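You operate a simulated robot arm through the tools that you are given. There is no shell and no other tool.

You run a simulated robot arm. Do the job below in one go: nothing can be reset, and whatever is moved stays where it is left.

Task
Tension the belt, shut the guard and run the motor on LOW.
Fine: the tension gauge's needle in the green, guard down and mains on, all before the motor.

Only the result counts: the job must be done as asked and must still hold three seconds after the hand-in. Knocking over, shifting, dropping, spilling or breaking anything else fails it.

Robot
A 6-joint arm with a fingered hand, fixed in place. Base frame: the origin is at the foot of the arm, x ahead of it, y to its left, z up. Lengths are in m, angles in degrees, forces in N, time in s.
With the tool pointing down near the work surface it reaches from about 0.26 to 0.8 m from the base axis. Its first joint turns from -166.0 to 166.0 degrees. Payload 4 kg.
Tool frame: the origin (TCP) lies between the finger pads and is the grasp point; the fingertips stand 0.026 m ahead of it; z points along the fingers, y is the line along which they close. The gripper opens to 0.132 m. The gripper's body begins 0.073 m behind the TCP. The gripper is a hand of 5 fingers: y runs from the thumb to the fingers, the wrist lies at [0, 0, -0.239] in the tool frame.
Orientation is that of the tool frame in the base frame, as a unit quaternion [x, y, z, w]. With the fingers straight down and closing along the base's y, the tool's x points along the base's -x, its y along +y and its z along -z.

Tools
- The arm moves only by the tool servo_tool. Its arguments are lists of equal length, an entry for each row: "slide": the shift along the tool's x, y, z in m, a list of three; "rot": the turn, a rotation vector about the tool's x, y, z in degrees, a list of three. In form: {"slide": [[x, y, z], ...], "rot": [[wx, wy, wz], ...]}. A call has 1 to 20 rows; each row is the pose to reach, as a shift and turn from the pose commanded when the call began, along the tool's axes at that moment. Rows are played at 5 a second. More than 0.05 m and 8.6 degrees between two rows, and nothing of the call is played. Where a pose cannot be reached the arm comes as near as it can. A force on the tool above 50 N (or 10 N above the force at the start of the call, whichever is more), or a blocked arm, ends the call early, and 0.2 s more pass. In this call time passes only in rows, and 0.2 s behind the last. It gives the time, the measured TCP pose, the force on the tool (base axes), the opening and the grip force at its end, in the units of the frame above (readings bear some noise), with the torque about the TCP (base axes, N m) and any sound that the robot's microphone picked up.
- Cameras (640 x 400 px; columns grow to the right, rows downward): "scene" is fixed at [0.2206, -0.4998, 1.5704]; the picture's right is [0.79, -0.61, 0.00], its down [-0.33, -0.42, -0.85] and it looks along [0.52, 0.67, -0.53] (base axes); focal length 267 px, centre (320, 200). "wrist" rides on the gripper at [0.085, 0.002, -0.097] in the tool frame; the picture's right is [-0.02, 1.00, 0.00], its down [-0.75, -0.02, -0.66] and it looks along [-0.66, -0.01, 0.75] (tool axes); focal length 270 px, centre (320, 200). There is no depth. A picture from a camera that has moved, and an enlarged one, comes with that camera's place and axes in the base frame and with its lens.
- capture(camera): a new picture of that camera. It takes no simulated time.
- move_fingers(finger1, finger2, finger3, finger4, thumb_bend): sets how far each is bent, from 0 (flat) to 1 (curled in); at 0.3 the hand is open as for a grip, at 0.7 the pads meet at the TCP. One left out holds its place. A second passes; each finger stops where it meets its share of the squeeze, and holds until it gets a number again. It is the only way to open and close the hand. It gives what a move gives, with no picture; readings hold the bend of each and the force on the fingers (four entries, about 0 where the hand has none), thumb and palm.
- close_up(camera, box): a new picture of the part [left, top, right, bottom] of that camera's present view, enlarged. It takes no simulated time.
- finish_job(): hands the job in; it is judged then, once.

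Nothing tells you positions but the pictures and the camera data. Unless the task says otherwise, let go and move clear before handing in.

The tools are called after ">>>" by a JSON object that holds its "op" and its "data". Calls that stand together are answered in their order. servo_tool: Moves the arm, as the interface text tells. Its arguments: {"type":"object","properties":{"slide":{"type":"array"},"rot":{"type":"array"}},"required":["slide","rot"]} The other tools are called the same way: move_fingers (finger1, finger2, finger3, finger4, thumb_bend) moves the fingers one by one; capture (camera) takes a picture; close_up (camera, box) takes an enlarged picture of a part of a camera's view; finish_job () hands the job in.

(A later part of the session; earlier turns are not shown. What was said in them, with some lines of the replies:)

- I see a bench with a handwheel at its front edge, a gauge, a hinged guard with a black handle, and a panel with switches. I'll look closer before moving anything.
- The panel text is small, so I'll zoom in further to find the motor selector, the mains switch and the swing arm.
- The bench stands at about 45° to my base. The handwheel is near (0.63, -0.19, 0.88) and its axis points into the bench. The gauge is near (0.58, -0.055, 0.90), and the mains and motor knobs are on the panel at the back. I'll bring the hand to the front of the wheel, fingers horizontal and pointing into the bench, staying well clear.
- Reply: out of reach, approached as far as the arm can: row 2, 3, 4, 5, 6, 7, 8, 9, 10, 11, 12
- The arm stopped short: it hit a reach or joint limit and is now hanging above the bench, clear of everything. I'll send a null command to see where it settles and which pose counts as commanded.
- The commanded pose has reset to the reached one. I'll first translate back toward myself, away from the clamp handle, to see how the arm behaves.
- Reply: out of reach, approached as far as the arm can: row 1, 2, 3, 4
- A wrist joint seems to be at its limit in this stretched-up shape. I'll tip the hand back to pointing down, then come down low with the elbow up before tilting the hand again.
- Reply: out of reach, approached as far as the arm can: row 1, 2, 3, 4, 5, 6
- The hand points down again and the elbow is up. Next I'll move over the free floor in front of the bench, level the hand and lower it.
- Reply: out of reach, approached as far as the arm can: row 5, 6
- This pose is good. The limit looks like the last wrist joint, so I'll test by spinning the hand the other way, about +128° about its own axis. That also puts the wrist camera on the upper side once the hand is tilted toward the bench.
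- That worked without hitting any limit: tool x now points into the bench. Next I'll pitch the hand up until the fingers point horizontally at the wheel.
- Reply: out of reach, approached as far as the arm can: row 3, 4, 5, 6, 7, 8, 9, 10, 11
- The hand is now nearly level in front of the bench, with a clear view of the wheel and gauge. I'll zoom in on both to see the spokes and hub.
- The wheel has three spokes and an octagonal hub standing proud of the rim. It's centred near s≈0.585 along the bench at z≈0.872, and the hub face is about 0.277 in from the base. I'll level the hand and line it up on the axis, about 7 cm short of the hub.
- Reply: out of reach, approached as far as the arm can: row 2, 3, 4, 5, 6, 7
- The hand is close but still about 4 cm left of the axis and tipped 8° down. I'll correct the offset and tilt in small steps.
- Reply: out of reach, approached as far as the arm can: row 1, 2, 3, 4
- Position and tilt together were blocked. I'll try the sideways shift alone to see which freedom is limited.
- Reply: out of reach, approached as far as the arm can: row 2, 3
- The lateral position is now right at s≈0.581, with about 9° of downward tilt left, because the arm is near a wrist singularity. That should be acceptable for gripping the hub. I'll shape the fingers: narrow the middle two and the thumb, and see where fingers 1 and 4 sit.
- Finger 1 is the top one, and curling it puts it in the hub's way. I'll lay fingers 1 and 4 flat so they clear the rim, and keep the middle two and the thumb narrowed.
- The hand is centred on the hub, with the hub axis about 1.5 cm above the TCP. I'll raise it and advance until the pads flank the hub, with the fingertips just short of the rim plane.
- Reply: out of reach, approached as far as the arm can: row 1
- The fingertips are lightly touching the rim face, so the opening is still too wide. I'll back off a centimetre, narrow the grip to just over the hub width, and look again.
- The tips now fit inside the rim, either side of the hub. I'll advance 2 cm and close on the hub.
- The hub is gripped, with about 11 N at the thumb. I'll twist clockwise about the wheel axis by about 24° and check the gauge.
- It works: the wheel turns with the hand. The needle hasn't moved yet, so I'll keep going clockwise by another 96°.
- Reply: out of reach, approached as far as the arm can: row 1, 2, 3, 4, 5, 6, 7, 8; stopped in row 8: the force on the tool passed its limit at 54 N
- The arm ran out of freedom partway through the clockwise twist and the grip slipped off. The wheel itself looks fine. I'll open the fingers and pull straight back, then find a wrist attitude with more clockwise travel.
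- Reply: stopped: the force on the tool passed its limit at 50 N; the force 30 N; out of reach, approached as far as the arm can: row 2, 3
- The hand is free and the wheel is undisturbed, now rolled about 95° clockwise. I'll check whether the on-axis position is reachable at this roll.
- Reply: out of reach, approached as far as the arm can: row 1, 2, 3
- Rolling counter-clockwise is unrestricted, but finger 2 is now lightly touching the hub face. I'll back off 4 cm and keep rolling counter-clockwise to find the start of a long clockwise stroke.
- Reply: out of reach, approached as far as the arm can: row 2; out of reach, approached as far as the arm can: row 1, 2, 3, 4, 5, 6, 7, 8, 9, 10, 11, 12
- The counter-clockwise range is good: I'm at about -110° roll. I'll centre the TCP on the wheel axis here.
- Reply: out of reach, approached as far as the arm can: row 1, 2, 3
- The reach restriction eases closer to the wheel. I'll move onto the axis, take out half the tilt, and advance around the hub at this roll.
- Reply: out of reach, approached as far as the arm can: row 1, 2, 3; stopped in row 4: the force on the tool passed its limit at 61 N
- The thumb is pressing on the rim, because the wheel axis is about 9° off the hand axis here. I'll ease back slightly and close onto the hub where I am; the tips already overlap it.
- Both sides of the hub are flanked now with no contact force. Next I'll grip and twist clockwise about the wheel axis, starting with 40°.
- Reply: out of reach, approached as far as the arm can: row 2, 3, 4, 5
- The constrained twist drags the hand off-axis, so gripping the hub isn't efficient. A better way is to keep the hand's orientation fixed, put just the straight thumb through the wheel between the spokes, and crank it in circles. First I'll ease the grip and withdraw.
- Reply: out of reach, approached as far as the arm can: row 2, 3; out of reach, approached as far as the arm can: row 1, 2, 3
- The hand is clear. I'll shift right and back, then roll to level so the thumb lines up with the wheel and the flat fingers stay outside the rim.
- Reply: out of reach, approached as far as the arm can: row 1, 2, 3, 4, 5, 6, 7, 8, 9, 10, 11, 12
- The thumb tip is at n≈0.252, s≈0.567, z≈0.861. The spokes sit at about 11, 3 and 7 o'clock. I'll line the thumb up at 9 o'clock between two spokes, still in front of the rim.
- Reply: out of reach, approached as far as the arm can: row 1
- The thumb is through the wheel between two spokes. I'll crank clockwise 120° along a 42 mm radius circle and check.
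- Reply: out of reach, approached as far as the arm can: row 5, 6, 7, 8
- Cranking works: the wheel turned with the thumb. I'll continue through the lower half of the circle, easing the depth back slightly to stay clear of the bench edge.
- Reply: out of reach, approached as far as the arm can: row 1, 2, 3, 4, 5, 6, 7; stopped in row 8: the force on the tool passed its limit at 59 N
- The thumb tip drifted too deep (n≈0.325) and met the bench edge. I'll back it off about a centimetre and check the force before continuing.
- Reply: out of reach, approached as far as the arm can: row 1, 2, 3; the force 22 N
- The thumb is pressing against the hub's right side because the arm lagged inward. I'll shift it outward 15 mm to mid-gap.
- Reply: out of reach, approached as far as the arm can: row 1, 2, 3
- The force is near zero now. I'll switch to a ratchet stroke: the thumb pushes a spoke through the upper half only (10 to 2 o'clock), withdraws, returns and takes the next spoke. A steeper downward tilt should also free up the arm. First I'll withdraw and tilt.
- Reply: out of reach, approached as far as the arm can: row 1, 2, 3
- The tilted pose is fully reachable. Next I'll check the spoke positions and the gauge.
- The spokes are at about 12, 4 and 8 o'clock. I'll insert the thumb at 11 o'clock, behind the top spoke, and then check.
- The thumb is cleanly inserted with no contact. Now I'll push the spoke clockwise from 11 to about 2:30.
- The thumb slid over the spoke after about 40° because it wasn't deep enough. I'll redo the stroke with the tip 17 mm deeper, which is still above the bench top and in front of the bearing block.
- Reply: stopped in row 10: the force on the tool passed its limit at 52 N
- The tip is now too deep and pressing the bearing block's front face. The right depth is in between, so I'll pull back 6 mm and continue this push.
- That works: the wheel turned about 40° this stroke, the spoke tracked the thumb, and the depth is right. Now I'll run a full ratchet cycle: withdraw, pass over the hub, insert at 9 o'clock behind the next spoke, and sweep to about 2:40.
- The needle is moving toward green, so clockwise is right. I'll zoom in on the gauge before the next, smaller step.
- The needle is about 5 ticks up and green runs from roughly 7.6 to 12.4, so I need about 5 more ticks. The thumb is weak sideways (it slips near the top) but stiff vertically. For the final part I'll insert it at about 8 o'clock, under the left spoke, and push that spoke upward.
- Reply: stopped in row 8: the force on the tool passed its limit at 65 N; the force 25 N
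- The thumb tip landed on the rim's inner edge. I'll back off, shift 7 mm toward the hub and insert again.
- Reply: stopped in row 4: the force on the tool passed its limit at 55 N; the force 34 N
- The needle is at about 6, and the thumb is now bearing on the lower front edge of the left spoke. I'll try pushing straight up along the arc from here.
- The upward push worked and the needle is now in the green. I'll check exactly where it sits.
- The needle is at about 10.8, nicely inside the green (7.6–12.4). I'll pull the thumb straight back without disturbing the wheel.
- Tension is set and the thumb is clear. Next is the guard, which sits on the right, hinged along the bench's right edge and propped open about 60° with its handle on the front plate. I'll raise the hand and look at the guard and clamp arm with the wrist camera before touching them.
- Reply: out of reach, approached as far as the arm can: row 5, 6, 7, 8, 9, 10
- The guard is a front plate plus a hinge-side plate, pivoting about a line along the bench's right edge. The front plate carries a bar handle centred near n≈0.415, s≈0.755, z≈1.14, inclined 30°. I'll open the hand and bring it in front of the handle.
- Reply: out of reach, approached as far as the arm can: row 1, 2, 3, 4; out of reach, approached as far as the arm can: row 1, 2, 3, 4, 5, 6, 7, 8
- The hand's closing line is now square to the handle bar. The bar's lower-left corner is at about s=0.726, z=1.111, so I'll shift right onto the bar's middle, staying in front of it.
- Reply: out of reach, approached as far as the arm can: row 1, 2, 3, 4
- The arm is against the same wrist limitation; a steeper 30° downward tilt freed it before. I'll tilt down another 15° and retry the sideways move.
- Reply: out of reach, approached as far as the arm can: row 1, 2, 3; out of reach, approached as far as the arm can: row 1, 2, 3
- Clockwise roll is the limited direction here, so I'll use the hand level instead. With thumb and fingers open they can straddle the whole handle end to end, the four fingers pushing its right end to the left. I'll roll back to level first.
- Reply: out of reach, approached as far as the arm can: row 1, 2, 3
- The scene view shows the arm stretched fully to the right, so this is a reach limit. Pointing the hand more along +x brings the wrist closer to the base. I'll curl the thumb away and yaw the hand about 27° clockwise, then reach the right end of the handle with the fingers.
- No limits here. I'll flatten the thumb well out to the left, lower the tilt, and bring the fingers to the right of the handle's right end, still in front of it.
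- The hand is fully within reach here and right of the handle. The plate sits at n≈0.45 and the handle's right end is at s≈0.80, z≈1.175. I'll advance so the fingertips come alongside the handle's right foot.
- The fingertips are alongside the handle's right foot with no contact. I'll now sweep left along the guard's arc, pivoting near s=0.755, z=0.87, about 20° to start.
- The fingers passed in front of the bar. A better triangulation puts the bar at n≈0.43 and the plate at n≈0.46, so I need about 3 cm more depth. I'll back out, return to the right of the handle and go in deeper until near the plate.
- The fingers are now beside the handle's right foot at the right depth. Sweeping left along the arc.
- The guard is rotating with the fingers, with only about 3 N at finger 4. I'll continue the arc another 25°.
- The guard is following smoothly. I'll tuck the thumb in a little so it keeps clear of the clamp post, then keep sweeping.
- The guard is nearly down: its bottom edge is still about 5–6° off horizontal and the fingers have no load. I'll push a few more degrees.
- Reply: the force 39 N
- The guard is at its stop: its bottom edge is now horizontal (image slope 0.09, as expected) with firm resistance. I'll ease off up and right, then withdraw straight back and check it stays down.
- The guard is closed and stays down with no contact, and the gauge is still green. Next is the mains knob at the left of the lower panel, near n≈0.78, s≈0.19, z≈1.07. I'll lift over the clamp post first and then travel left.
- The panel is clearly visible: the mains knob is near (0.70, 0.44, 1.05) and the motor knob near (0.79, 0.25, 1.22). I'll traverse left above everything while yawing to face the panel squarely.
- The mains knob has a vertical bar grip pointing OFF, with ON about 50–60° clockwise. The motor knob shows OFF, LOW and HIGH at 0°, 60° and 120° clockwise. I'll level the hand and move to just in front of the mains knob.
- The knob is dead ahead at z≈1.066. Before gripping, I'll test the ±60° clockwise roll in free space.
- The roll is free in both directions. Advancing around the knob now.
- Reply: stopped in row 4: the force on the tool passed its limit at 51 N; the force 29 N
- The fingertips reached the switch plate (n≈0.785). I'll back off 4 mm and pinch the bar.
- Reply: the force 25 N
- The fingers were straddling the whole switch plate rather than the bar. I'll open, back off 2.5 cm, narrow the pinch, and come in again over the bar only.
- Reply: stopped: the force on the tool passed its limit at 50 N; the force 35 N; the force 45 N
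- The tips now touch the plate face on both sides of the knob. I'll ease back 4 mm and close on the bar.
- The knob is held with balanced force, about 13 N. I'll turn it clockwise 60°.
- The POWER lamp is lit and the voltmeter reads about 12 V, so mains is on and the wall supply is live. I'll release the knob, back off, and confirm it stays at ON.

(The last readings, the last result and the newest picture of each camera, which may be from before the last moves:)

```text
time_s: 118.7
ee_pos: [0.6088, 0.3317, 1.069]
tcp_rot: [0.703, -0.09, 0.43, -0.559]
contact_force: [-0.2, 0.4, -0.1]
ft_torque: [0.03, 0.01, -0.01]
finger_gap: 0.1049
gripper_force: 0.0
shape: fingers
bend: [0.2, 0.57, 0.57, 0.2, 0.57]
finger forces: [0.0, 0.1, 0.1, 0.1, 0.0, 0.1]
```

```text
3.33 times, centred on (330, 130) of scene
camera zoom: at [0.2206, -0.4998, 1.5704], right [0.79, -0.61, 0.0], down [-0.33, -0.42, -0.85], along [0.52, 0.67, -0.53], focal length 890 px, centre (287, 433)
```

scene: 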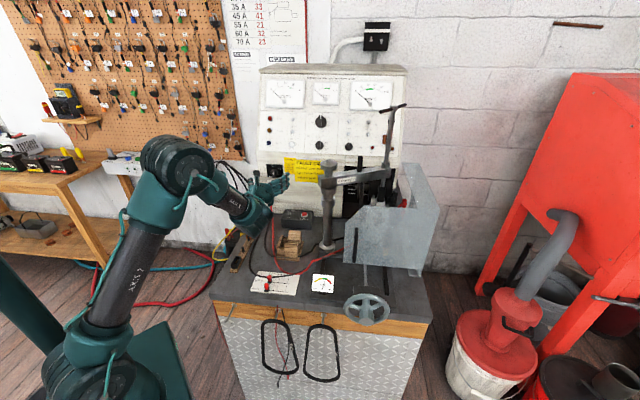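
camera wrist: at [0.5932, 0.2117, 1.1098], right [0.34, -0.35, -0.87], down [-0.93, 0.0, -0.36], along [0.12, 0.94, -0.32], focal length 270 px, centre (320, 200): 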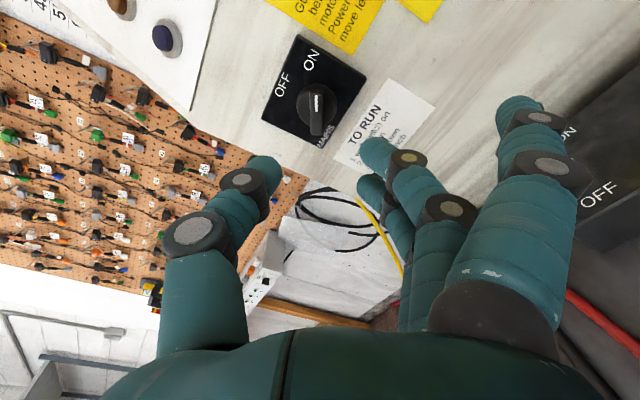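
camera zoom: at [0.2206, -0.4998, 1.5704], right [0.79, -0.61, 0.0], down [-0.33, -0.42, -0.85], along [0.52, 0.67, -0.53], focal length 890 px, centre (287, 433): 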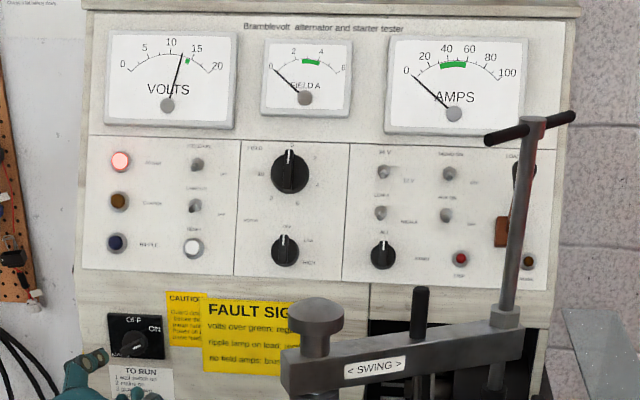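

Mains is firmly at ON. Next is the motor knob at about (0.84, 0.30, 1.19). The clamp post is nearby, so I'll approach from the upper left. First I'll rise and roll back to level.

>>> {"op": "servo_tool", "data": {"slide": [[0.0, 0.0, -0.03], [0.0168, -0.0288, -0.04], [0.0335, -0.0575, -0.045], [0.0503, -0.0863, -0.05], [0.067, -0.115, -0.0525], [0.0838, -0.1438, -0.055], [0.1005, -0.1725, -0.0576], [0.1005, -0.1725, -0.0576]], "rot": [[0, 0, -7.5], [0, 0, -15], [0, 0, -22.5], [0, 0, -30], [0, 0, -37.5], [0, 0, -45], [0, 0, -52.5], [0, 0, -60]]}}

>>> {"op": "servo_tool", "data": {"slide": [[0, 0.02, 0], [0, 0.04, 0], [0, 0.06, 0]], "rot": [[-6, 0, 0], [-12, 0, 0], [-18, 0, 0]]}}

>>> {"op": "servo_tool", "data": {"slide": [[0, 0, 0], [0, 0, 0], [0, 0, 0], [0, 0, 0]], "rot": [[0, -6.25, 0], [0, -12.5, 0], [0, -18.75, 0], [0, -25, 0]]}}

>>> {"op": "capture", "data": {"camera": "wrist"}}

>>> {"op": "capture", "data": {"camera": "scene"}}

```text
time_s: 120.5
ee_pos: [0.5702, 0.2946, 1.2683]
tcp_rot: [0.653, 0.273, 0.653, -0.269]
contact_force: [-0.4, 0.4, -0.1]
ft_torque: [0.01, 0.02, -0.04]
finger_gap: 0.1049
gripper_force: 0.0
shape: fingers
bend: [0.2, 0.57, 0.57, 0.2, 0.57]
finger forces: [0.0, 0.1, 0.1, 0.0, 0.0, 0.0]
```

```text
time_s: 121.3
ee_pos: [0.6131, 0.2527, 1.2687]
tcp_rot: [0.688, 0.168, 0.687, -0.164]
contact_force: [0.0, 0.8, 0.9]
ft_torque: [-0.02, -0.02, 0.04]
finger_gap: 0.1051
gripper_force: 0.2
shape: fingers
bend: [0.2, 0.57, 0.57, 0.2, 0.57]
finger forces: [0.0, 0.0, 0.0, 0.1, 0.1, 0.0]
```

```text
time_s: 122.3
ee_pos: [0.6117, 0.2502, 1.2692]
tcp_rot: [0.82, 0.199, 0.522, -0.123]
contact_force: [-0.1, -0.3, 0.5]
ft_torque: [0.02, -0.01, -0.05]
finger_gap: 0.1049
gripper_force: 0.1
shape: fingers
bend: [0.2, 0.57, 0.57, 0.2, 0.57]
finger forces: [0.0, 0.0, 0.0, 0.0, 0.0, 0.0]
```

```text
taken
camera wrist: at [0.5668, 0.2266, 1.3875], right [0.45, -0.89, -0.01], down [-0.82, -0.41, -0.4], along [0.35, 0.19, -0.92], focal length 270 px, centre (320, 200)
```

wrist: 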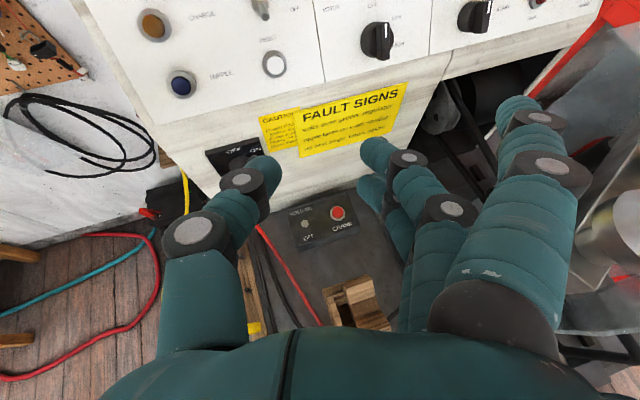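

```text
taken
```

scene: 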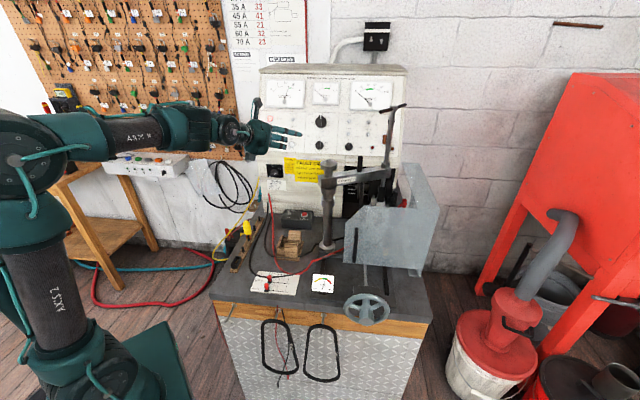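

The motor knob triangulates to (0.831, 0.296, 1.193). I'll match all fingers to a narrow opening so nothing touches the neighbouring switches, then move to a pre-grasp about 7 cm short.

>>> {"op": "move_fingers", "data": {"finger1": 0.57, "finger2": 0.57, "finger3": 0.57, "finger4": 0.57, "thumb_bend": 0.57}}

>>> {"op": "servo_tool", "data": {"slide": [[0.0045, 0.0117, 0.0317], [0.009, 0.0235, 0.0633], [0.0135, 0.0352, 0.095], [0.018, 0.047, 0.1266], [0.0225, 0.0587, 0.1583]], "rot": [[0, 0, 0], [0, 0, 0], [0, 0, 0], [0, 0, 0], [0, 0, 0]]}}

>>> {"op": "capture", "data": {"camera": "wrist"}}

>>> {"op": "close_up", "data": {"camera": "scene", "box": [240, 90, 400, 190]}}

```text
time_s: 123.3
ee_pos: [0.613, 0.2518, 1.2697]
tcp_rot: [0.82, 0.198, 0.523, -0.123]
contact_force: [-0.9, -0.1, 0.5]
ft_torque: [-0.02, -0.01, 0.01]
finger_gap: 0.0564
gripper_force: 0.1
shape: fingers
bend: [0.56, 0.56, 0.56, 0.56, 0.56]
finger forces: [0.1, 0.0, 0.0, 0.0, 0.0, 0.1]
```

```text
time_s: 124.5
ee_pos: [0.777, 0.2691, 1.2238]
tcp_rot: [0.82, 0.199, 0.523, -0.123]
contact_force: [-0.9, -0.9, 0.7]
ft_torque: [-0.01, 0.01, 0.0]
finger_gap: 0.0567
gripper_force: 0.1
shape: fingers
bend: [0.56, 0.56, 0.56, 0.56, 0.56]
finger forces: [0.0, 0.1, 0.0, 0.0, 0.0, 0.0]
```

```text
taken
camera wrist: at [0.7303, 0.2437, 1.3423], right [0.45, -0.89, -0.01], down [-0.82, -0.41, -0.4], along [0.36, 0.19, -0.91], focal length 270 px, centre (320, 200)
```

wrist: 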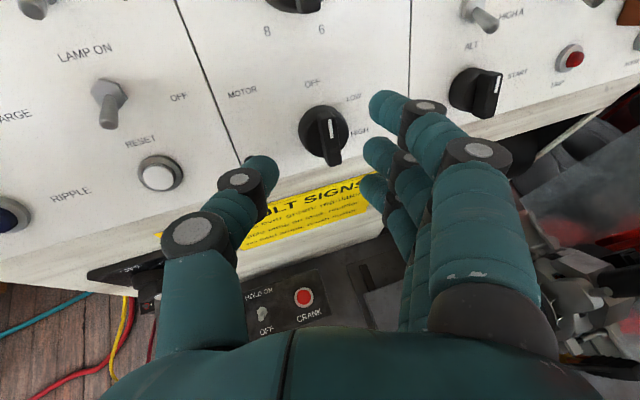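

```text
4.00 times, centred on (320, 140) of scene
camera zoom: at [0.2206, -0.4998, 1.5704], right [0.79, -0.61, 0.0], down [-0.33, -0.42, -0.85], along [0.52, 0.67, -0.53], focal length 1068 px, centre (320, 440)
```

zoom: 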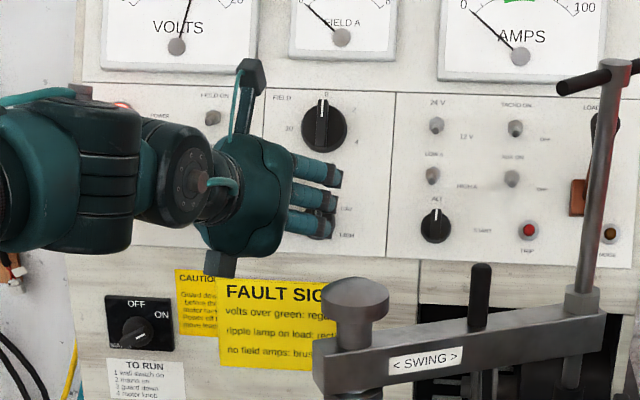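

The upper panel leans back about 30°, so the hand's 25° downward tilt is nearly square to it. I'll trim the yaw and tilt to line up with the knob axis.

>>> {"op": "servo_tool", "data": {"slide": [[0, 0, 0], [0, 0, 0], [0, 0, 0]], "rot": [[2.7, -1.3, -1.27], [5.4, -2.7, -2.5], [8.1, -4, -3.8]]}}

>>> {"op": "capture", "data": {"camera": "wrist"}}

>>> {"op": "close_up", "data": {"camera": "wrist", "box": [220, 60, 460, 210]}}

```text
time_s: 125.3
ee_pos: [0.7767, 0.2688, 1.223]
tcp_rot: [0.82, 0.267, 0.481, -0.157]
contact_force: [0.3, -0.4, 0.0]
ft_torque: [-0.01, 0.02, 0.02]
finger_gap: 0.0565
gripper_force: 0.0
shape: fingers
bend: [0.56, 0.56, 0.56, 0.56, 0.56]
finger forces: [0.1, 0.1, 0.0, 0.0, 0.1, 0.0]
```

```text
taken
camera wrist: at [0.7417, 0.2414, 1.3438], right [0.58, -0.81, -0.02], down [-0.77, -0.54, -0.34], along [0.26, 0.21, -0.94], focal length 270 px, centre (320, 200)
```

wrist: 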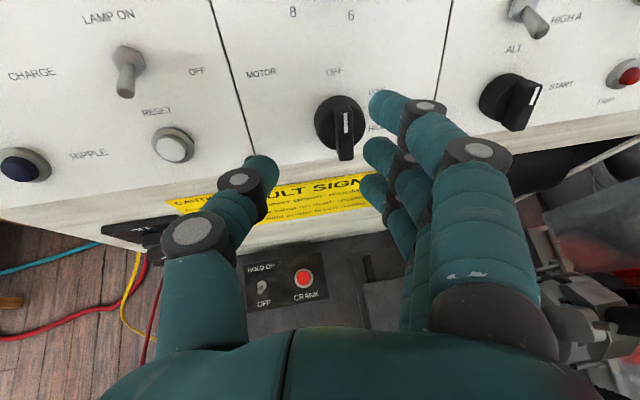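

```text
2.67 times, centred on (340, 135) of wrist
camera zoom: at [0.7417, 0.2414, 1.3438], right [0.58, -0.81, -0.02], down [-0.77, -0.54, -0.34], along [0.26, 0.21, -0.94], focal length 721 px, centre (267, 373)
```

zoom: 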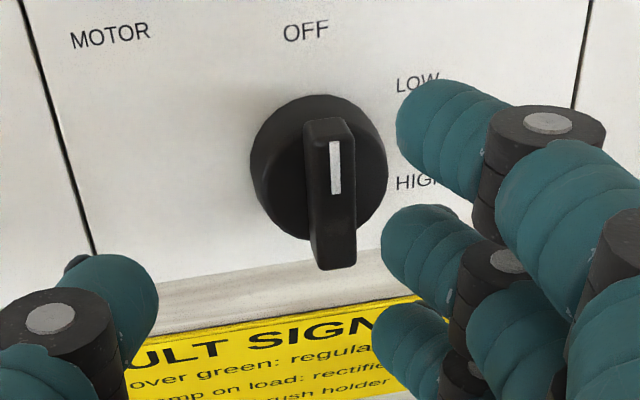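

The hand is square to the panel. The bar is about 15 mm to the right of the grip centre and 6 cm ahead. I'll centre and advance.

>>> {"op": "servo_tool", "data": {"slide": [[0.001, 0.0075, 0.008], [0.002, 0.0145, 0.02], [0.002, 0.0145, 0.034]], "rot": [[0, 0, 0], [0, 0, 0], [0, 0, 0]]}}

>>> {"op": "close_up", "data": {"camera": "wrist", "box": [200, 80, 440, 230]}}

```text
time_s: 126.1
ee_pos: [0.808, 0.275, 1.207]
tcp_rot: [0.821, 0.267, 0.481, -0.156]
contact_force: [0.6, 0.7, 0.4]
ft_torque: [0.0, -0.02, 0.02]
finger_gap: 0.0568
gripper_force: 0.1
shape: fingers
bend: [0.56, 0.56, 0.56, 0.56, 0.56]
finger forces: [0.0, 0.0, 0.1, 0.1, 0.2, 0.1]
```

```text
2.67 times, centred on (320, 155) of wrist
camera zoom: at [0.7744, 0.2479, 1.3289], right [0.58, -0.81, -0.02], down [-0.77, -0.54, -0.34], along [0.26, 0.21, -0.94], focal length 721 px, centre (320, 320)
```

zoom: 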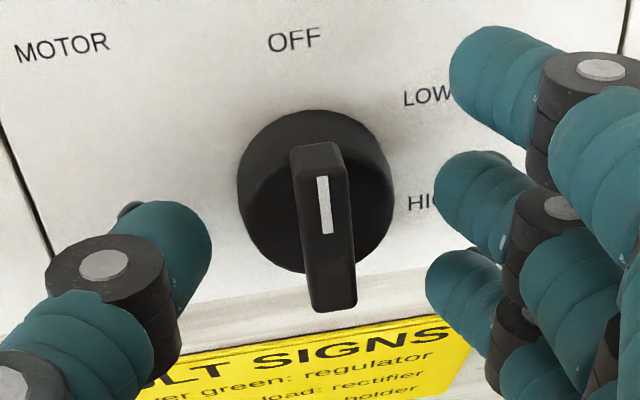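

>>> {"op": "servo_tool", "data": {"slide": [[0, 0, 0.008], [0, 0, 0.015], [0, 0, 0.021]], "rot": [[0, 0, 0], [0, 0, 0], [0, 0, 0]]}}

>>> {"op": "close_up", "data": {"camera": "wrist", "box": [200, 100, 440, 250]}}

```text
time_s: 126.8
ee_pos: [0.8183, 0.2805, 1.2056]
tcp_rot: [0.819, 0.267, 0.483, -0.156]
contact_force: [-20.7, -15.1, 8.1]
ft_torque: [0.02, 0.43, 0.97]
finger_gap: 0.0563
gripper_force: 13.3
shape: fingers
bend: [0.56, 0.56, 0.56, 0.56, 0.58]
finger forces: [0.0, 0.0, 0.1, 0.1, 26.0, 0.1]
stopped in row 3: the force on the tool passed its limit at 58 N (the readings are from after the stop); the commanded pose is now the measured one
```

```text
2.67 times, centred on (320, 175) of wrist
camera zoom: at [0.7827, 0.2521, 1.327], right [0.58, -0.81, -0.01], down [-0.77, -0.54, -0.34], along [0.27, 0.21, -0.94], focal length 721 px, centre (320, 267)
```

zoom: 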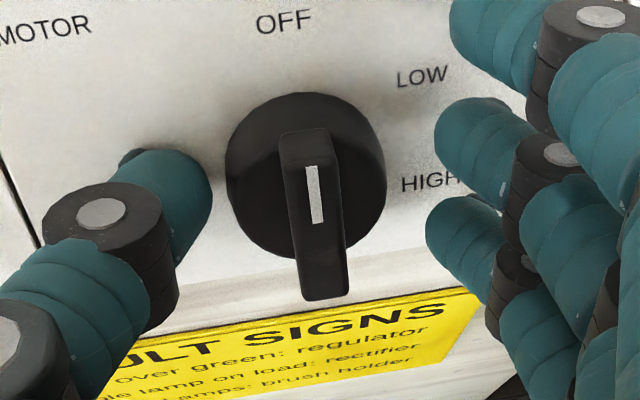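

The thumb touched the panel first because the hand is still yawed about 9°. I'll back off slightly and square it up.

>>> {"op": "servo_tool", "data": {"slide": [[0, 0, -0.008], [0, 0, -0.008], [0, 0, -0.008]], "rot": [[0, 0, 0], [4.5, 0, 0], [9, 0, 0]]}}

>>> {"op": "close_up", "data": {"camera": "wrist", "box": [200, 100, 440, 250]}}

>>> {"op": "close_up", "data": {"camera": "scene", "box": [240, 90, 400, 190]}}

```text
time_s: 127.6
ee_pos: [0.8128, 0.2762, 1.208]
tcp_rot: [0.804, 0.305, 0.459, -0.221]
contact_force: [0.1, 0.0, -0.4]
ft_torque: [0.0, 0.05, 0.02]
finger_gap: 0.0571
gripper_force: 0.0
shape: fingers
bend: [0.56, 0.56, 0.56, 0.56, 0.56]
finger forces: [0.0, 0.0, 0.0, 0.0, 0.0, 0.0]
```

```text
2.67 times, centred on (320, 175) of wrist
camera zoom: at [0.7882, 0.2378, 1.3282], right [0.68, -0.72, -0.09], down [-0.7, -0.62, -0.34], along [0.19, 0.3, -0.94], focal length 721 px, centre (320, 267)
```

zoom: 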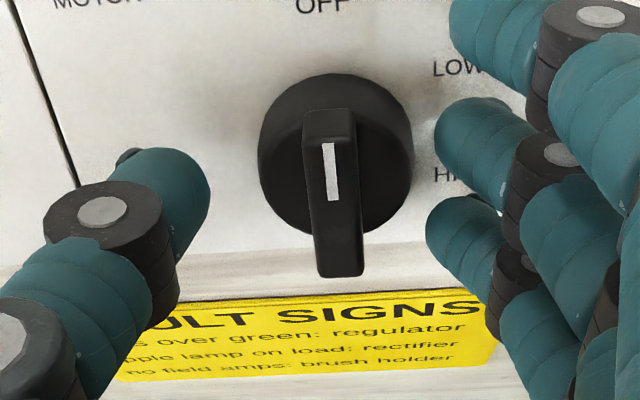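

```text
4.00 times, centred on (320, 140) of scene
camera zoom: at [0.2206, -0.4998, 1.5704], right [0.79, -0.61, 0.0], down [-0.33, -0.42, -0.85], along [0.52, 0.67, -0.53], focal length 1068 px, centre (320, 440)
```

zoom: 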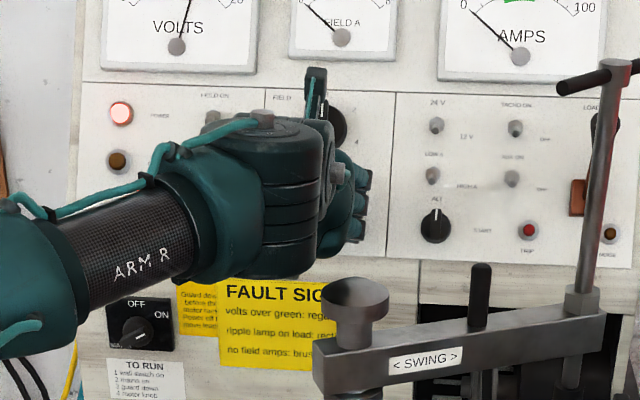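

>>> {"op": "servo_tool", "data": {"slide": [[0, 0.0025, 0.006], [0, 0.0025, 0.012], [0, 0.0025, 0.016]], "rot": [[0, 0, 0], [0, 0, 0], [0, 0, 0]]}}

>>> {"op": "close_up", "data": {"camera": "wrist", "box": [200, 100, 440, 250]}}

```text
time_s: 128.4
ee_pos: [0.8243, 0.2794, 1.2042]
tcp_rot: [0.805, 0.303, 0.461, -0.218]
contact_force: [-17.6, -14.6, 5.0]
ft_torque: [-0.11, 0.27, 0.04]
finger_gap: 0.0566
gripper_force: 13.2
shape: fingers
bend: [0.57, 0.58, 0.6, 0.56, 0.56]
finger forces: [1.2, 4.6, 6.7, 2.3, 9.9, 0.0]
stopped in row 3: the force on the tool passed its limit at 53 N (the readings are from after the stop); the commanded pose is now the measured one
```

```text
2.67 times, centred on (320, 175) of wrist
camera zoom: at [0.7989, 0.2406, 1.3244], right [0.68, -0.73, -0.09], down [-0.71, -0.62, -0.34], along [0.19, 0.3, -0.94], focal length 721 px, centre (320, 267)
```

zoom: 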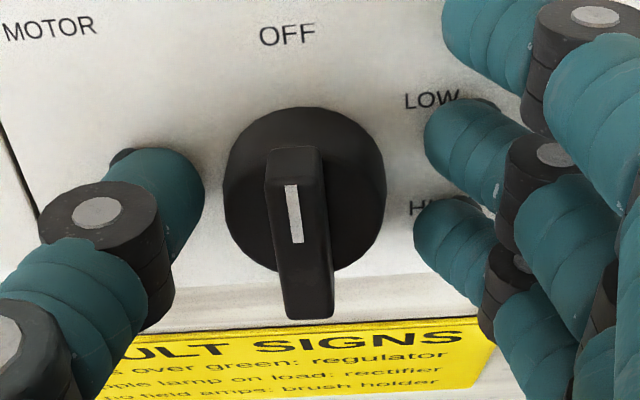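

All fingertips now touch the panel evenly around the knob. I'll ease back 5 mm and close on it.

>>> {"op": "servo_tool", "data": {"slide": [[0, -0.001, -0.004], [0, -0.0015, -0.005]], "rot": [[0, 0, 0], [0, 0, 0]]}}

>>> {"op": "close_up", "data": {"camera": "scene", "box": [300, 262, 348, 292]}}

>>> {"op": "move_fingers", "data": {"finger2": 0.75, "finger3": 0.75, "thumb_bend": 0.75}}

>>> {"op": "close_up", "data": {"camera": "wrist", "box": [200, 100, 440, 250]}}

```text
time_s: 129.0
ee_pos: [0.8213, 0.2791, 1.203]
tcp_rot: [0.805, 0.303, 0.461, -0.218]
contact_force: [-0.4, 0.2, 0.6]
ft_torque: [-0.01, -0.01, -0.01]
finger_gap: 0.0567
gripper_force: 0.1
shape: fingers
bend: [0.56, 0.56, 0.56, 0.56, 0.56]
finger forces: [0.0, 0.0, 0.0, 0.0, 0.1, 0.0]
```

```text
13.33 times, centred on (324, 277) of scene
camera zoom: at [0.2206, -0.4998, 1.5704], right [0.79, -0.61, 0.0], down [-0.33, -0.42, -0.85], along [0.52, 0.67, -0.53], focal length 3560 px, centre (267, -827)
```

zoom: 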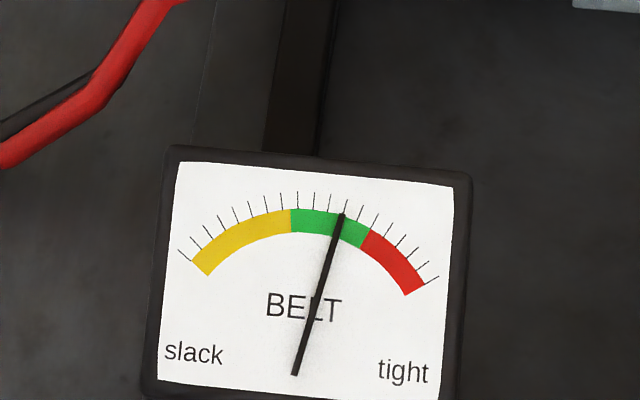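

```text
time_s: 130.0
ee_pos: [0.8204, 0.2792, 1.2039]
tcp_rot: [0.804, 0.304, 0.461, -0.219]
contact_force: [3.1, 9.0, -2.9]
ft_torque: [0.04, 0.01, -0.03]
finger_gap: 0.0493
gripper_force: 16.0
shape: fingers
bend: [0.56, 0.64, 0.63, 0.56, 0.65]
finger forces: [0.0, 6.6, 6.9, 0.0, 18.0, 0.0]
```

```text
2.67 times, centred on (320, 175) of wrist
camera zoom: at [0.7955, 0.2412, 1.3249], right [0.68, -0.73, -0.09], down [-0.71, -0.62, -0.34], along [0.19, 0.3, -0.94], focal length 721 px, centre (320, 267)
```

zoom: 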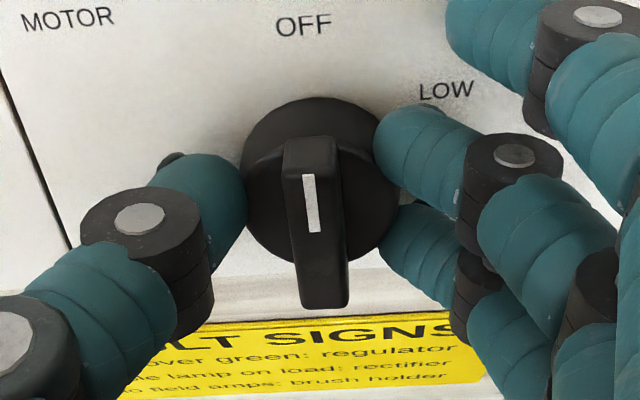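

The gauge is green, the guard is down and mains is on, and the knob is gripped with balanced force. I'll turn 30° and check the pointer.

>>> {"op": "servo_tool", "data": {"slide": [[0, 0, 0], [0, 0, 0], [0, 0, 0], [0, 0, 0]], "rot": [[0, 0, 7.5], [0, 0, 15], [0, 0, 22.5], [0, 0, 30]]}}

>>> {"op": "close_up", "data": {"camera": "wrist", "box": [200, 100, 440, 250]}}

>>> {"op": "capture", "data": {"camera": "scene"}}

```text
time_s: 131.0
ee_pos: [0.8203, 0.2781, 1.2034]
tcp_rot: [0.856, 0.084, 0.388, -0.331]
contact_force: [3.0, 5.0, -2.8]
ft_torque: [-0.06, -0.02, -0.06]
finger_gap: 0.0491
gripper_force: 16.1
shape: fingers
bend: [0.56, 0.64, 0.63, 0.56, 0.65]
finger forces: [0.0, 7.6, 7.9, 0.1, 17.0, 0.0]
```

```text
2.67 times, centred on (320, 175) of wrist
camera zoom: at [0.8201, 0.207, 1.3108], right [0.39, -0.77, -0.52], down [-0.92, -0.32, -0.22], along [0.0, 0.56, -0.83], focal length 721 px, centre (320, 267)
```

zoom: 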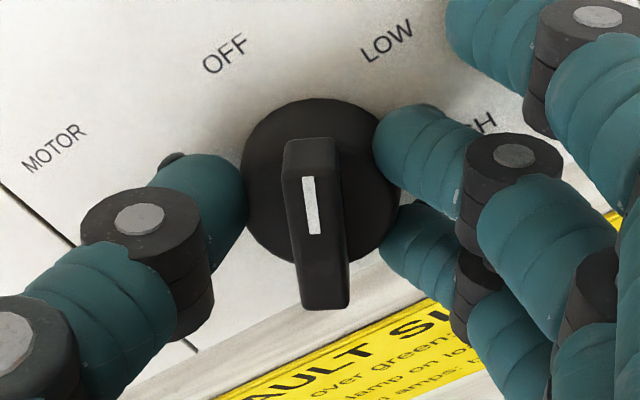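

```text
taken
```

scene: 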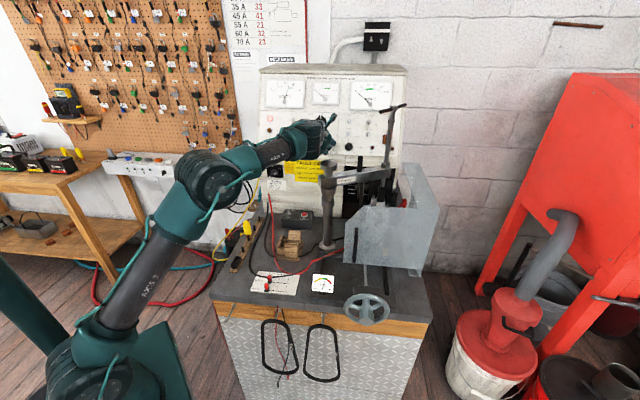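

The knob turns cleanly with the hand: the pointer is halfway between OFF and LOW. I'll turn the remaining 30° to LOW.

>>> {"op": "servo_tool", "data": {"slide": [[0, 0, 0], [0, 0, 0], [0, 0, 0], [0, 0, 0]], "rot": [[0, 0, 7.5], [0, 0, 15], [0, 0, 22.5], [0, 0, 30]]}}

>>> {"op": "close_up", "data": {"camera": "wrist", "box": [200, 100, 440, 250]}}

>>> {"op": "close_up", "data": {"camera": "scene", "box": [300, 262, 348, 292]}}

```text
time_s: 132.0
ee_pos: [0.8209, 0.2793, 1.2049]
tcp_rot: [0.849, -0.141, 0.289, -0.42]
contact_force: [6.9, 2.8, -5.3]
ft_torque: [-0.11, 0.06, -0.11]
finger_gap: 0.0488
gripper_force: 16.1
shape: fingers
bend: [0.56, 0.64, 0.63, 0.56, 0.65]
finger forces: [0.0, 9.0, 8.4, 0.0, 15.1, 0.0]
```

```text
2.67 times, centred on (320, 175) of wrist
camera zoom: at [0.8286, 0.1757, 1.2808], right [-0.01, -0.6, -0.8], down [-1.0, -0.04, 0.05], along [-0.06, 0.8, -0.6], focal length 721 px, centre (320, 267)
```

zoom: 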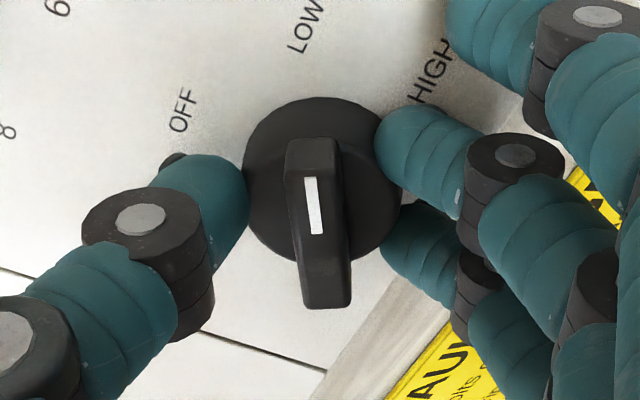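

```text
13.33 times, centred on (324, 277) of scene
camera zoom: at [0.2206, -0.4998, 1.5704], right [0.79, -0.61, 0.0], down [-0.33, -0.42, -0.85], along [0.52, 0.67, -0.53], focal length 3560 px, centre (267, -827)
```

zoom: 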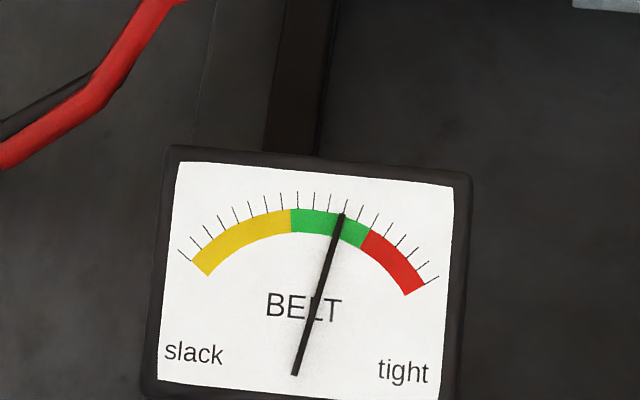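

The pointer is now exactly at LOW, where OFF was at the start. I'll release, withdraw straight out, and check that the motor is running.

>>> {"op": "move_fingers", "data": {"finger2": 0.56, "finger3": 0.56, "thumb_bend": 0.56}}

>>> {"op": "servo_tool", "data": {"slide": [[0, 0, -0.015], [0, 0, -0.04], [0, 0, -0.07], [0, 0, -0.1]], "rot": [[0, 0, 0], [0, 0, 0], [0, 0, 0], [0, 0, 0]]}}

>>> {"op": "capture", "data": {"camera": "wrist"}}

>>> {"op": "close_up", "data": {"camera": "scene", "box": [240, 60, 440, 270]}}

```text
time_s: 133.0
ee_pos: [0.8212, 0.2777, 1.2036]
tcp_rot: [0.849, -0.141, 0.29, -0.418]
contact_force: [0.3, -0.1, -0.1]
ft_torque: [-0.02, 0.0, 0.02]
finger_gap: 0.0562
gripper_force: 0.0
shape: fingers
bend: [0.56, 0.56, 0.56, 0.56, 0.56]
finger forces: [0.0, 0.1, 0.1, 0.1, 0.0, 0.0]
```

```text
time_s: 134.0
ee_pos: [0.7585, 0.2158, 1.2522]
tcp_rot: [0.849, -0.139, 0.29, -0.42]
contact_force: [0.3, -0.3, -0.8]
ft_torque: [0.04, -0.01, 0.03]
finger_gap: 0.0563
gripper_force: 0.2
shape: fingers
bend: [0.56, 0.56, 0.56, 0.56, 0.56]
finger forces: [0.0, 0.0, 0.1, 0.0, 0.0, 0.0]
```

```text
taken
camera wrist: at [0.7663, 0.1125, 1.3295], right [-0.01, -0.6, -0.8], down [-1.0, -0.04, 0.05], along [-0.06, 0.8, -0.6], focal length 270 px, centre (320, 200)
```

wrist: 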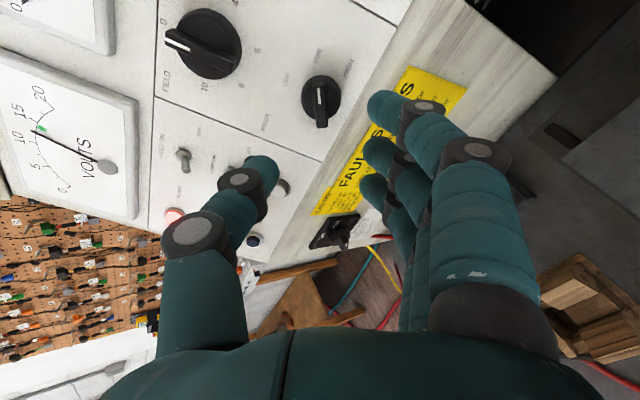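

```text
1.90 times, centred on (340, 165) of scene
camera zoom: at [0.2206, -0.4998, 1.5704], right [0.79, -0.61, 0.0], down [-0.33, -0.42, -0.85], along [0.52, 0.67, -0.53], focal length 509 px, centre (282, 267)
```

zoom: 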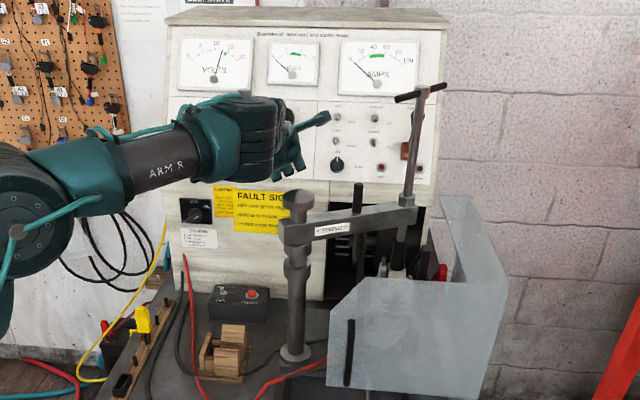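

>>> {"op": "servo_tool", "data": {"slide": [[0.0125, -0.0265, -0.016], [0.025, -0.053, -0.032], [0.0376, -0.0794, -0.048], [0.008, -0.08, -0.071], [-0.022, -0.08, -0.094], [-0.052, -0.0804, -0.117], [-0.0814, -0.0804, -0.1394]], "rot": [[0, 0, 0], [0, 0, 0], [0, 0, 0], [0, 0, 0], [0, 0, 0], [0, 0, 0], [0, 0, 0]]}}

>>> {"op": "close_up", "data": {"camera": "scene", "box": [250, 60, 440, 180]}}

>>> {"op": "capture", "data": {"camera": "scene"}}

>>> {"op": "close_up", "data": {"camera": "scene", "box": [300, 110, 348, 160]}}

```text
time_s: 135.6
ee_pos: [0.6111, 0.2149, 1.3508]
tcp_rot: [0.849, -0.141, 0.29, -0.419]
contact_force: [0.9, -0.5, -1.0]
ft_torque: [0.04, 0.0, 0.01]
finger_gap: 0.056
gripper_force: 0.1
shape: fingers
bend: [0.56, 0.56, 0.56, 0.56, 0.56]
finger forces: [0.1, 0.1, 0.0, 0.1, 0.0, 0.1]
```

```text
3.33 times, centred on (345, 120) of scene
camera zoom: at [0.2206, -0.4998, 1.5704], right [0.79, -0.61, 0.0], down [-0.33, -0.42, -0.85], along [0.52, 0.67, -0.53], focal length 890 px, centre (237, 467)
```

zoom: 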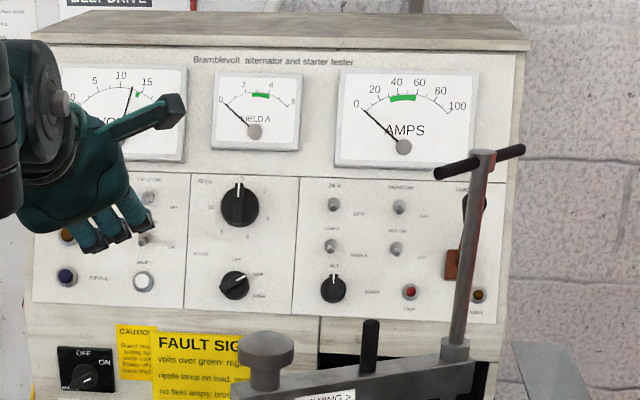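

```text
taken
```

scene: 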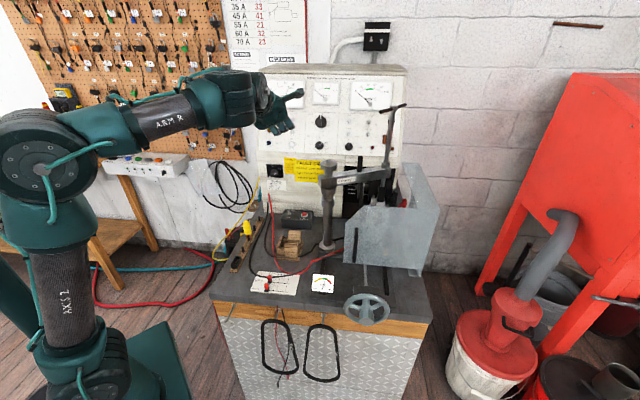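

```text
8.00 times, centred on (324, 135) of scene
camera zoom: at [0.2206, -0.4998, 1.5704], right [0.79, -0.61, 0.0], down [-0.33, -0.42, -0.85], along [0.52, 0.67, -0.53], focal length 2136 px, centre (288, 720)
```

zoom: 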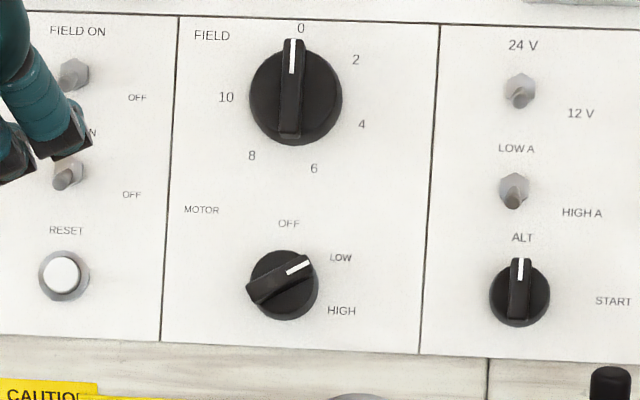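

The motor knob sits at LOW, with everything else as I left it. I'll check that the pulley and belt are actually turning by comparing views a moment apart, and re-check the guard and gauge.

>>> {"op": "close_up", "data": {"camera": "scene", "box": [340, 160, 420, 215]}}

>>> {"op": "servo_tool", "data": {"slide": [[0, 0, -0.01], [0, 0, -0.02], [0, 0, -0.03]], "rot": [[0, 0, 0], [0, 0, 0], [0, 0, 0]]}}

>>> {"op": "close_up", "data": {"camera": "scene", "box": [340, 160, 420, 215]}}

>>> {"op": "close_up", "data": {"camera": "scene", "box": [300, 170, 460, 290]}}

>>> {"op": "close_up", "data": {"camera": "scene", "box": [300, 262, 348, 292]}}

```text
7.27 times, centred on (380, 188) of scene
camera zoom: at [0.2206, -0.4998, 1.5704], right [0.79, -0.61, 0.0], down [-0.33, -0.42, -0.85], along [0.52, 0.67, -0.53], focal length 1942 px, centre (-116, 291)
```

zoom: 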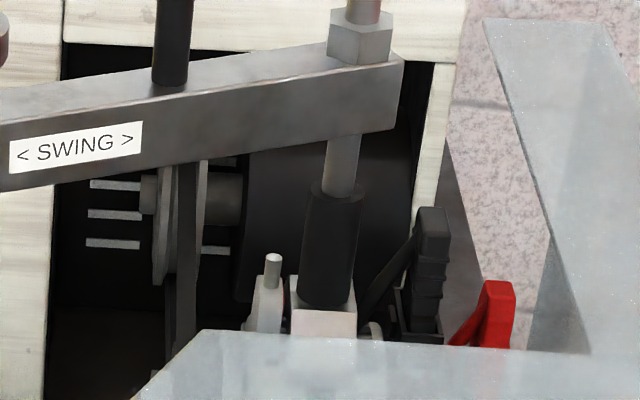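

```text
time_s: 136.4
ee_pos: [0.5927, 0.1965, 1.3681]
tcp_rot: [0.849, -0.139, 0.289, -0.42]
contact_force: [0.7, -0.4, -0.4]
ft_torque: [-0.02, -0.01, 0.01]
finger_gap: 0.0558
gripper_force: 0.0
shape: fingers
bend: [0.56, 0.56, 0.56, 0.56, 0.56]
finger forces: [0.0, 0.0, 0.0, 0.1, 0.0, 0.0]
```

```text
7.27 times, centred on (380, 188) of scene
camera zoom: at [0.2206, -0.4998, 1.5704], right [0.79, -0.61, 0.0], down [-0.33, -0.42, -0.85], along [0.52, 0.67, -0.53], focal length 1942 px, centre (-116, 291)
```

zoom: 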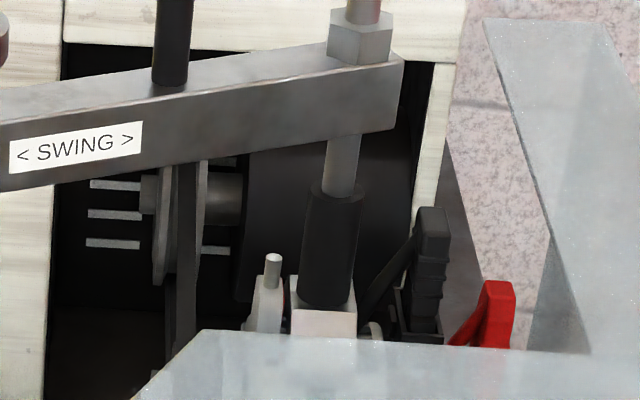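

```text
3.33 times, centred on (380, 230) of scene
camera zoom: at [0.2206, -0.4998, 1.5704], right [0.79, -0.61, 0.0], down [-0.33, -0.42, -0.85], along [0.52, 0.67, -0.53], focal length 890 px, centre (120, 100)
```

zoom: 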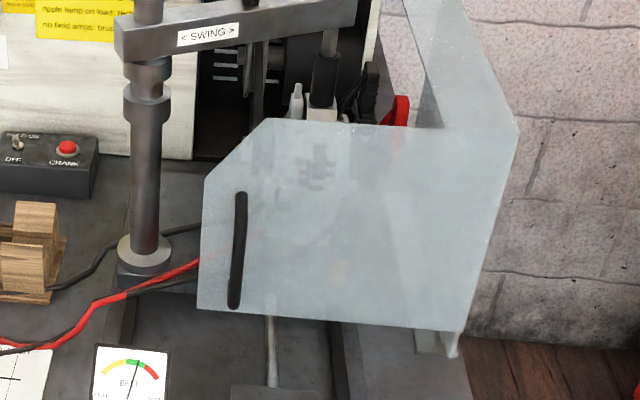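

```text
13.33 times, centred on (324, 277) of scene
camera zoom: at [0.2206, -0.4998, 1.5704], right [0.79, -0.61, 0.0], down [-0.33, -0.42, -0.85], along [0.52, 0.67, -0.53], focal length 3560 px, centre (267, -827)
```

zoom: 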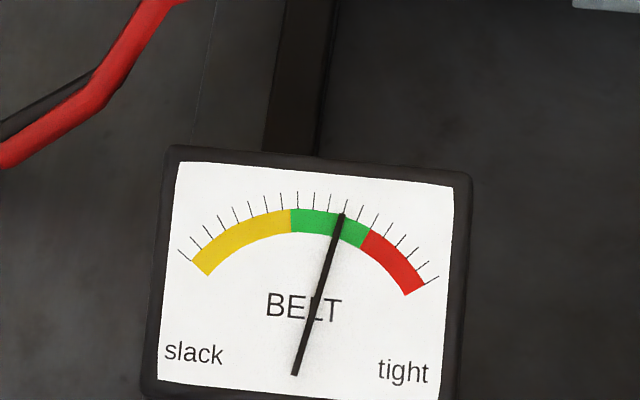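

Gauge and guard are both good. To be sure the motor turns, I'll zoom tightly on the drive pulley at two moments.

>>> {"op": "close_up", "data": {"camera": "scene", "box": [348, 176, 380, 206]}}

>>> {"op": "servo_tool", "data": {"slide": [[0, 0, 0]], "rot": [[0, 0, 0]]}}

>>> {"op": "close_up", "data": {"camera": "scene", "box": [348, 176, 380, 206]}}

>>> {"op": "close_up", "data": {"camera": "scene", "box": [360, 195, 410, 235]}}

```text
13.33 times, centred on (364, 191) of scene
camera zoom: at [0.2206, -0.4998, 1.5704], right [0.79, -0.61, 0.0], down [-0.33, -0.42, -0.85], along [0.52, 0.67, -0.53], focal length 3560 px, centre (-267, 320)
```

zoom: 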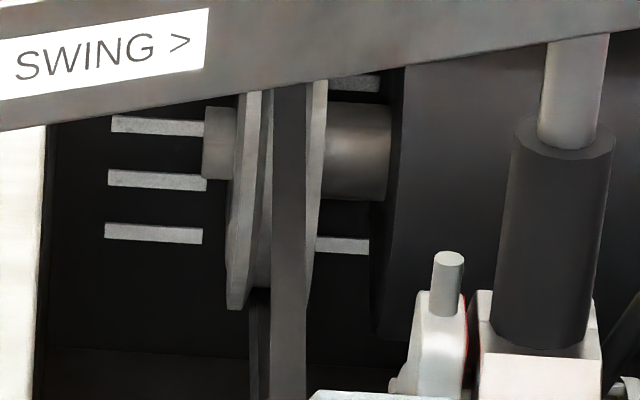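

```text
time_s: 136.8
ee_pos: [0.5922, 0.1968, 1.3671]
tcp_rot: [0.849, -0.14, 0.291, -0.419]
contact_force: [-0.4, -0.2, 0.2]
ft_torque: [-0.01, -0.02, -0.01]
finger_gap: 0.0562
gripper_force: 0.1
shape: fingers
bend: [0.56, 0.56, 0.56, 0.56, 0.56]
finger forces: [0.0, 0.1, 0.0, 0.0, 0.1, 0.0]
```

```text
13.33 times, centred on (364, 191) of scene
camera zoom: at [0.2206, -0.4998, 1.5704], right [0.79, -0.61, 0.0], down [-0.33, -0.42, -0.85], along [0.52, 0.67, -0.53], focal length 3560 px, centre (-267, 320)
```

zoom: 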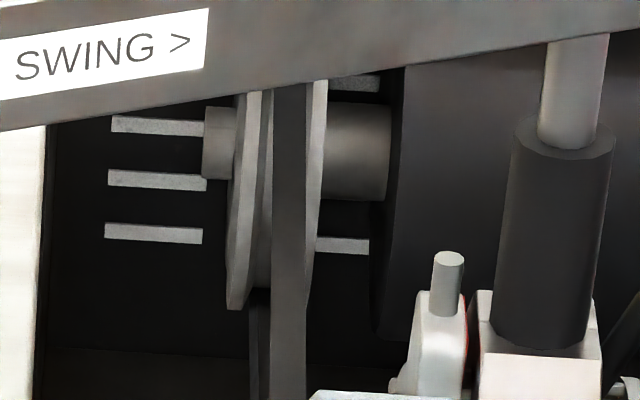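

```text
10.00 times, centred on (385, 215) of scene
camera zoom: at [0.2206, -0.4998, 1.5704], right [0.79, -0.61, 0.0], down [-0.33, -0.42, -0.85], along [0.52, 0.67, -0.53], focal length 2670 px, centre (-330, 50)
```

zoom: 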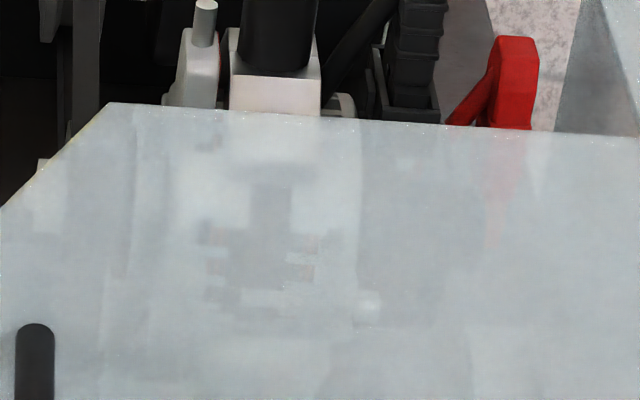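

Between the two frames the facets of the drive pulley and hub have shifted, so the motor is turning. The gauge is in the green, the guard is down, mains is on, the motor is at LOW, and the hand is clear, so I'm handing in.

>>> {"op": "finish_job", "data": {}}

```text
The job is handed in.
```

I handed the job in with the belt tensioned, the guard shut and the motor on LOW. I set the tension, guard and mains before touching the motor knob, and the job tool gave no verdict, so these are my last readings.

- **Belt tension:** the needle sits in the green, a little past the middle, and did not move after the motor was switched on.
- **Guard:** it is down on its stop with the bottom edge level, and it stayed down when I let go.
- **Mains:** the knob is at ON, the POWER lamp is lit and the voltmeter reads about 12 V. The wall switch must already have been on, as I did not touch it.
- **Motor:** the knob points at LOW. I judged it to be running from small changes on the drive pulley between two close-ups. The microphone never reported a motor sound.

The hand is open and well clear of the panel. While turning the handwheel I touched the bearing block and bench edge behind it. While setting the two knobs I touched their panels. I saw nothing moved or damaged by any of it.
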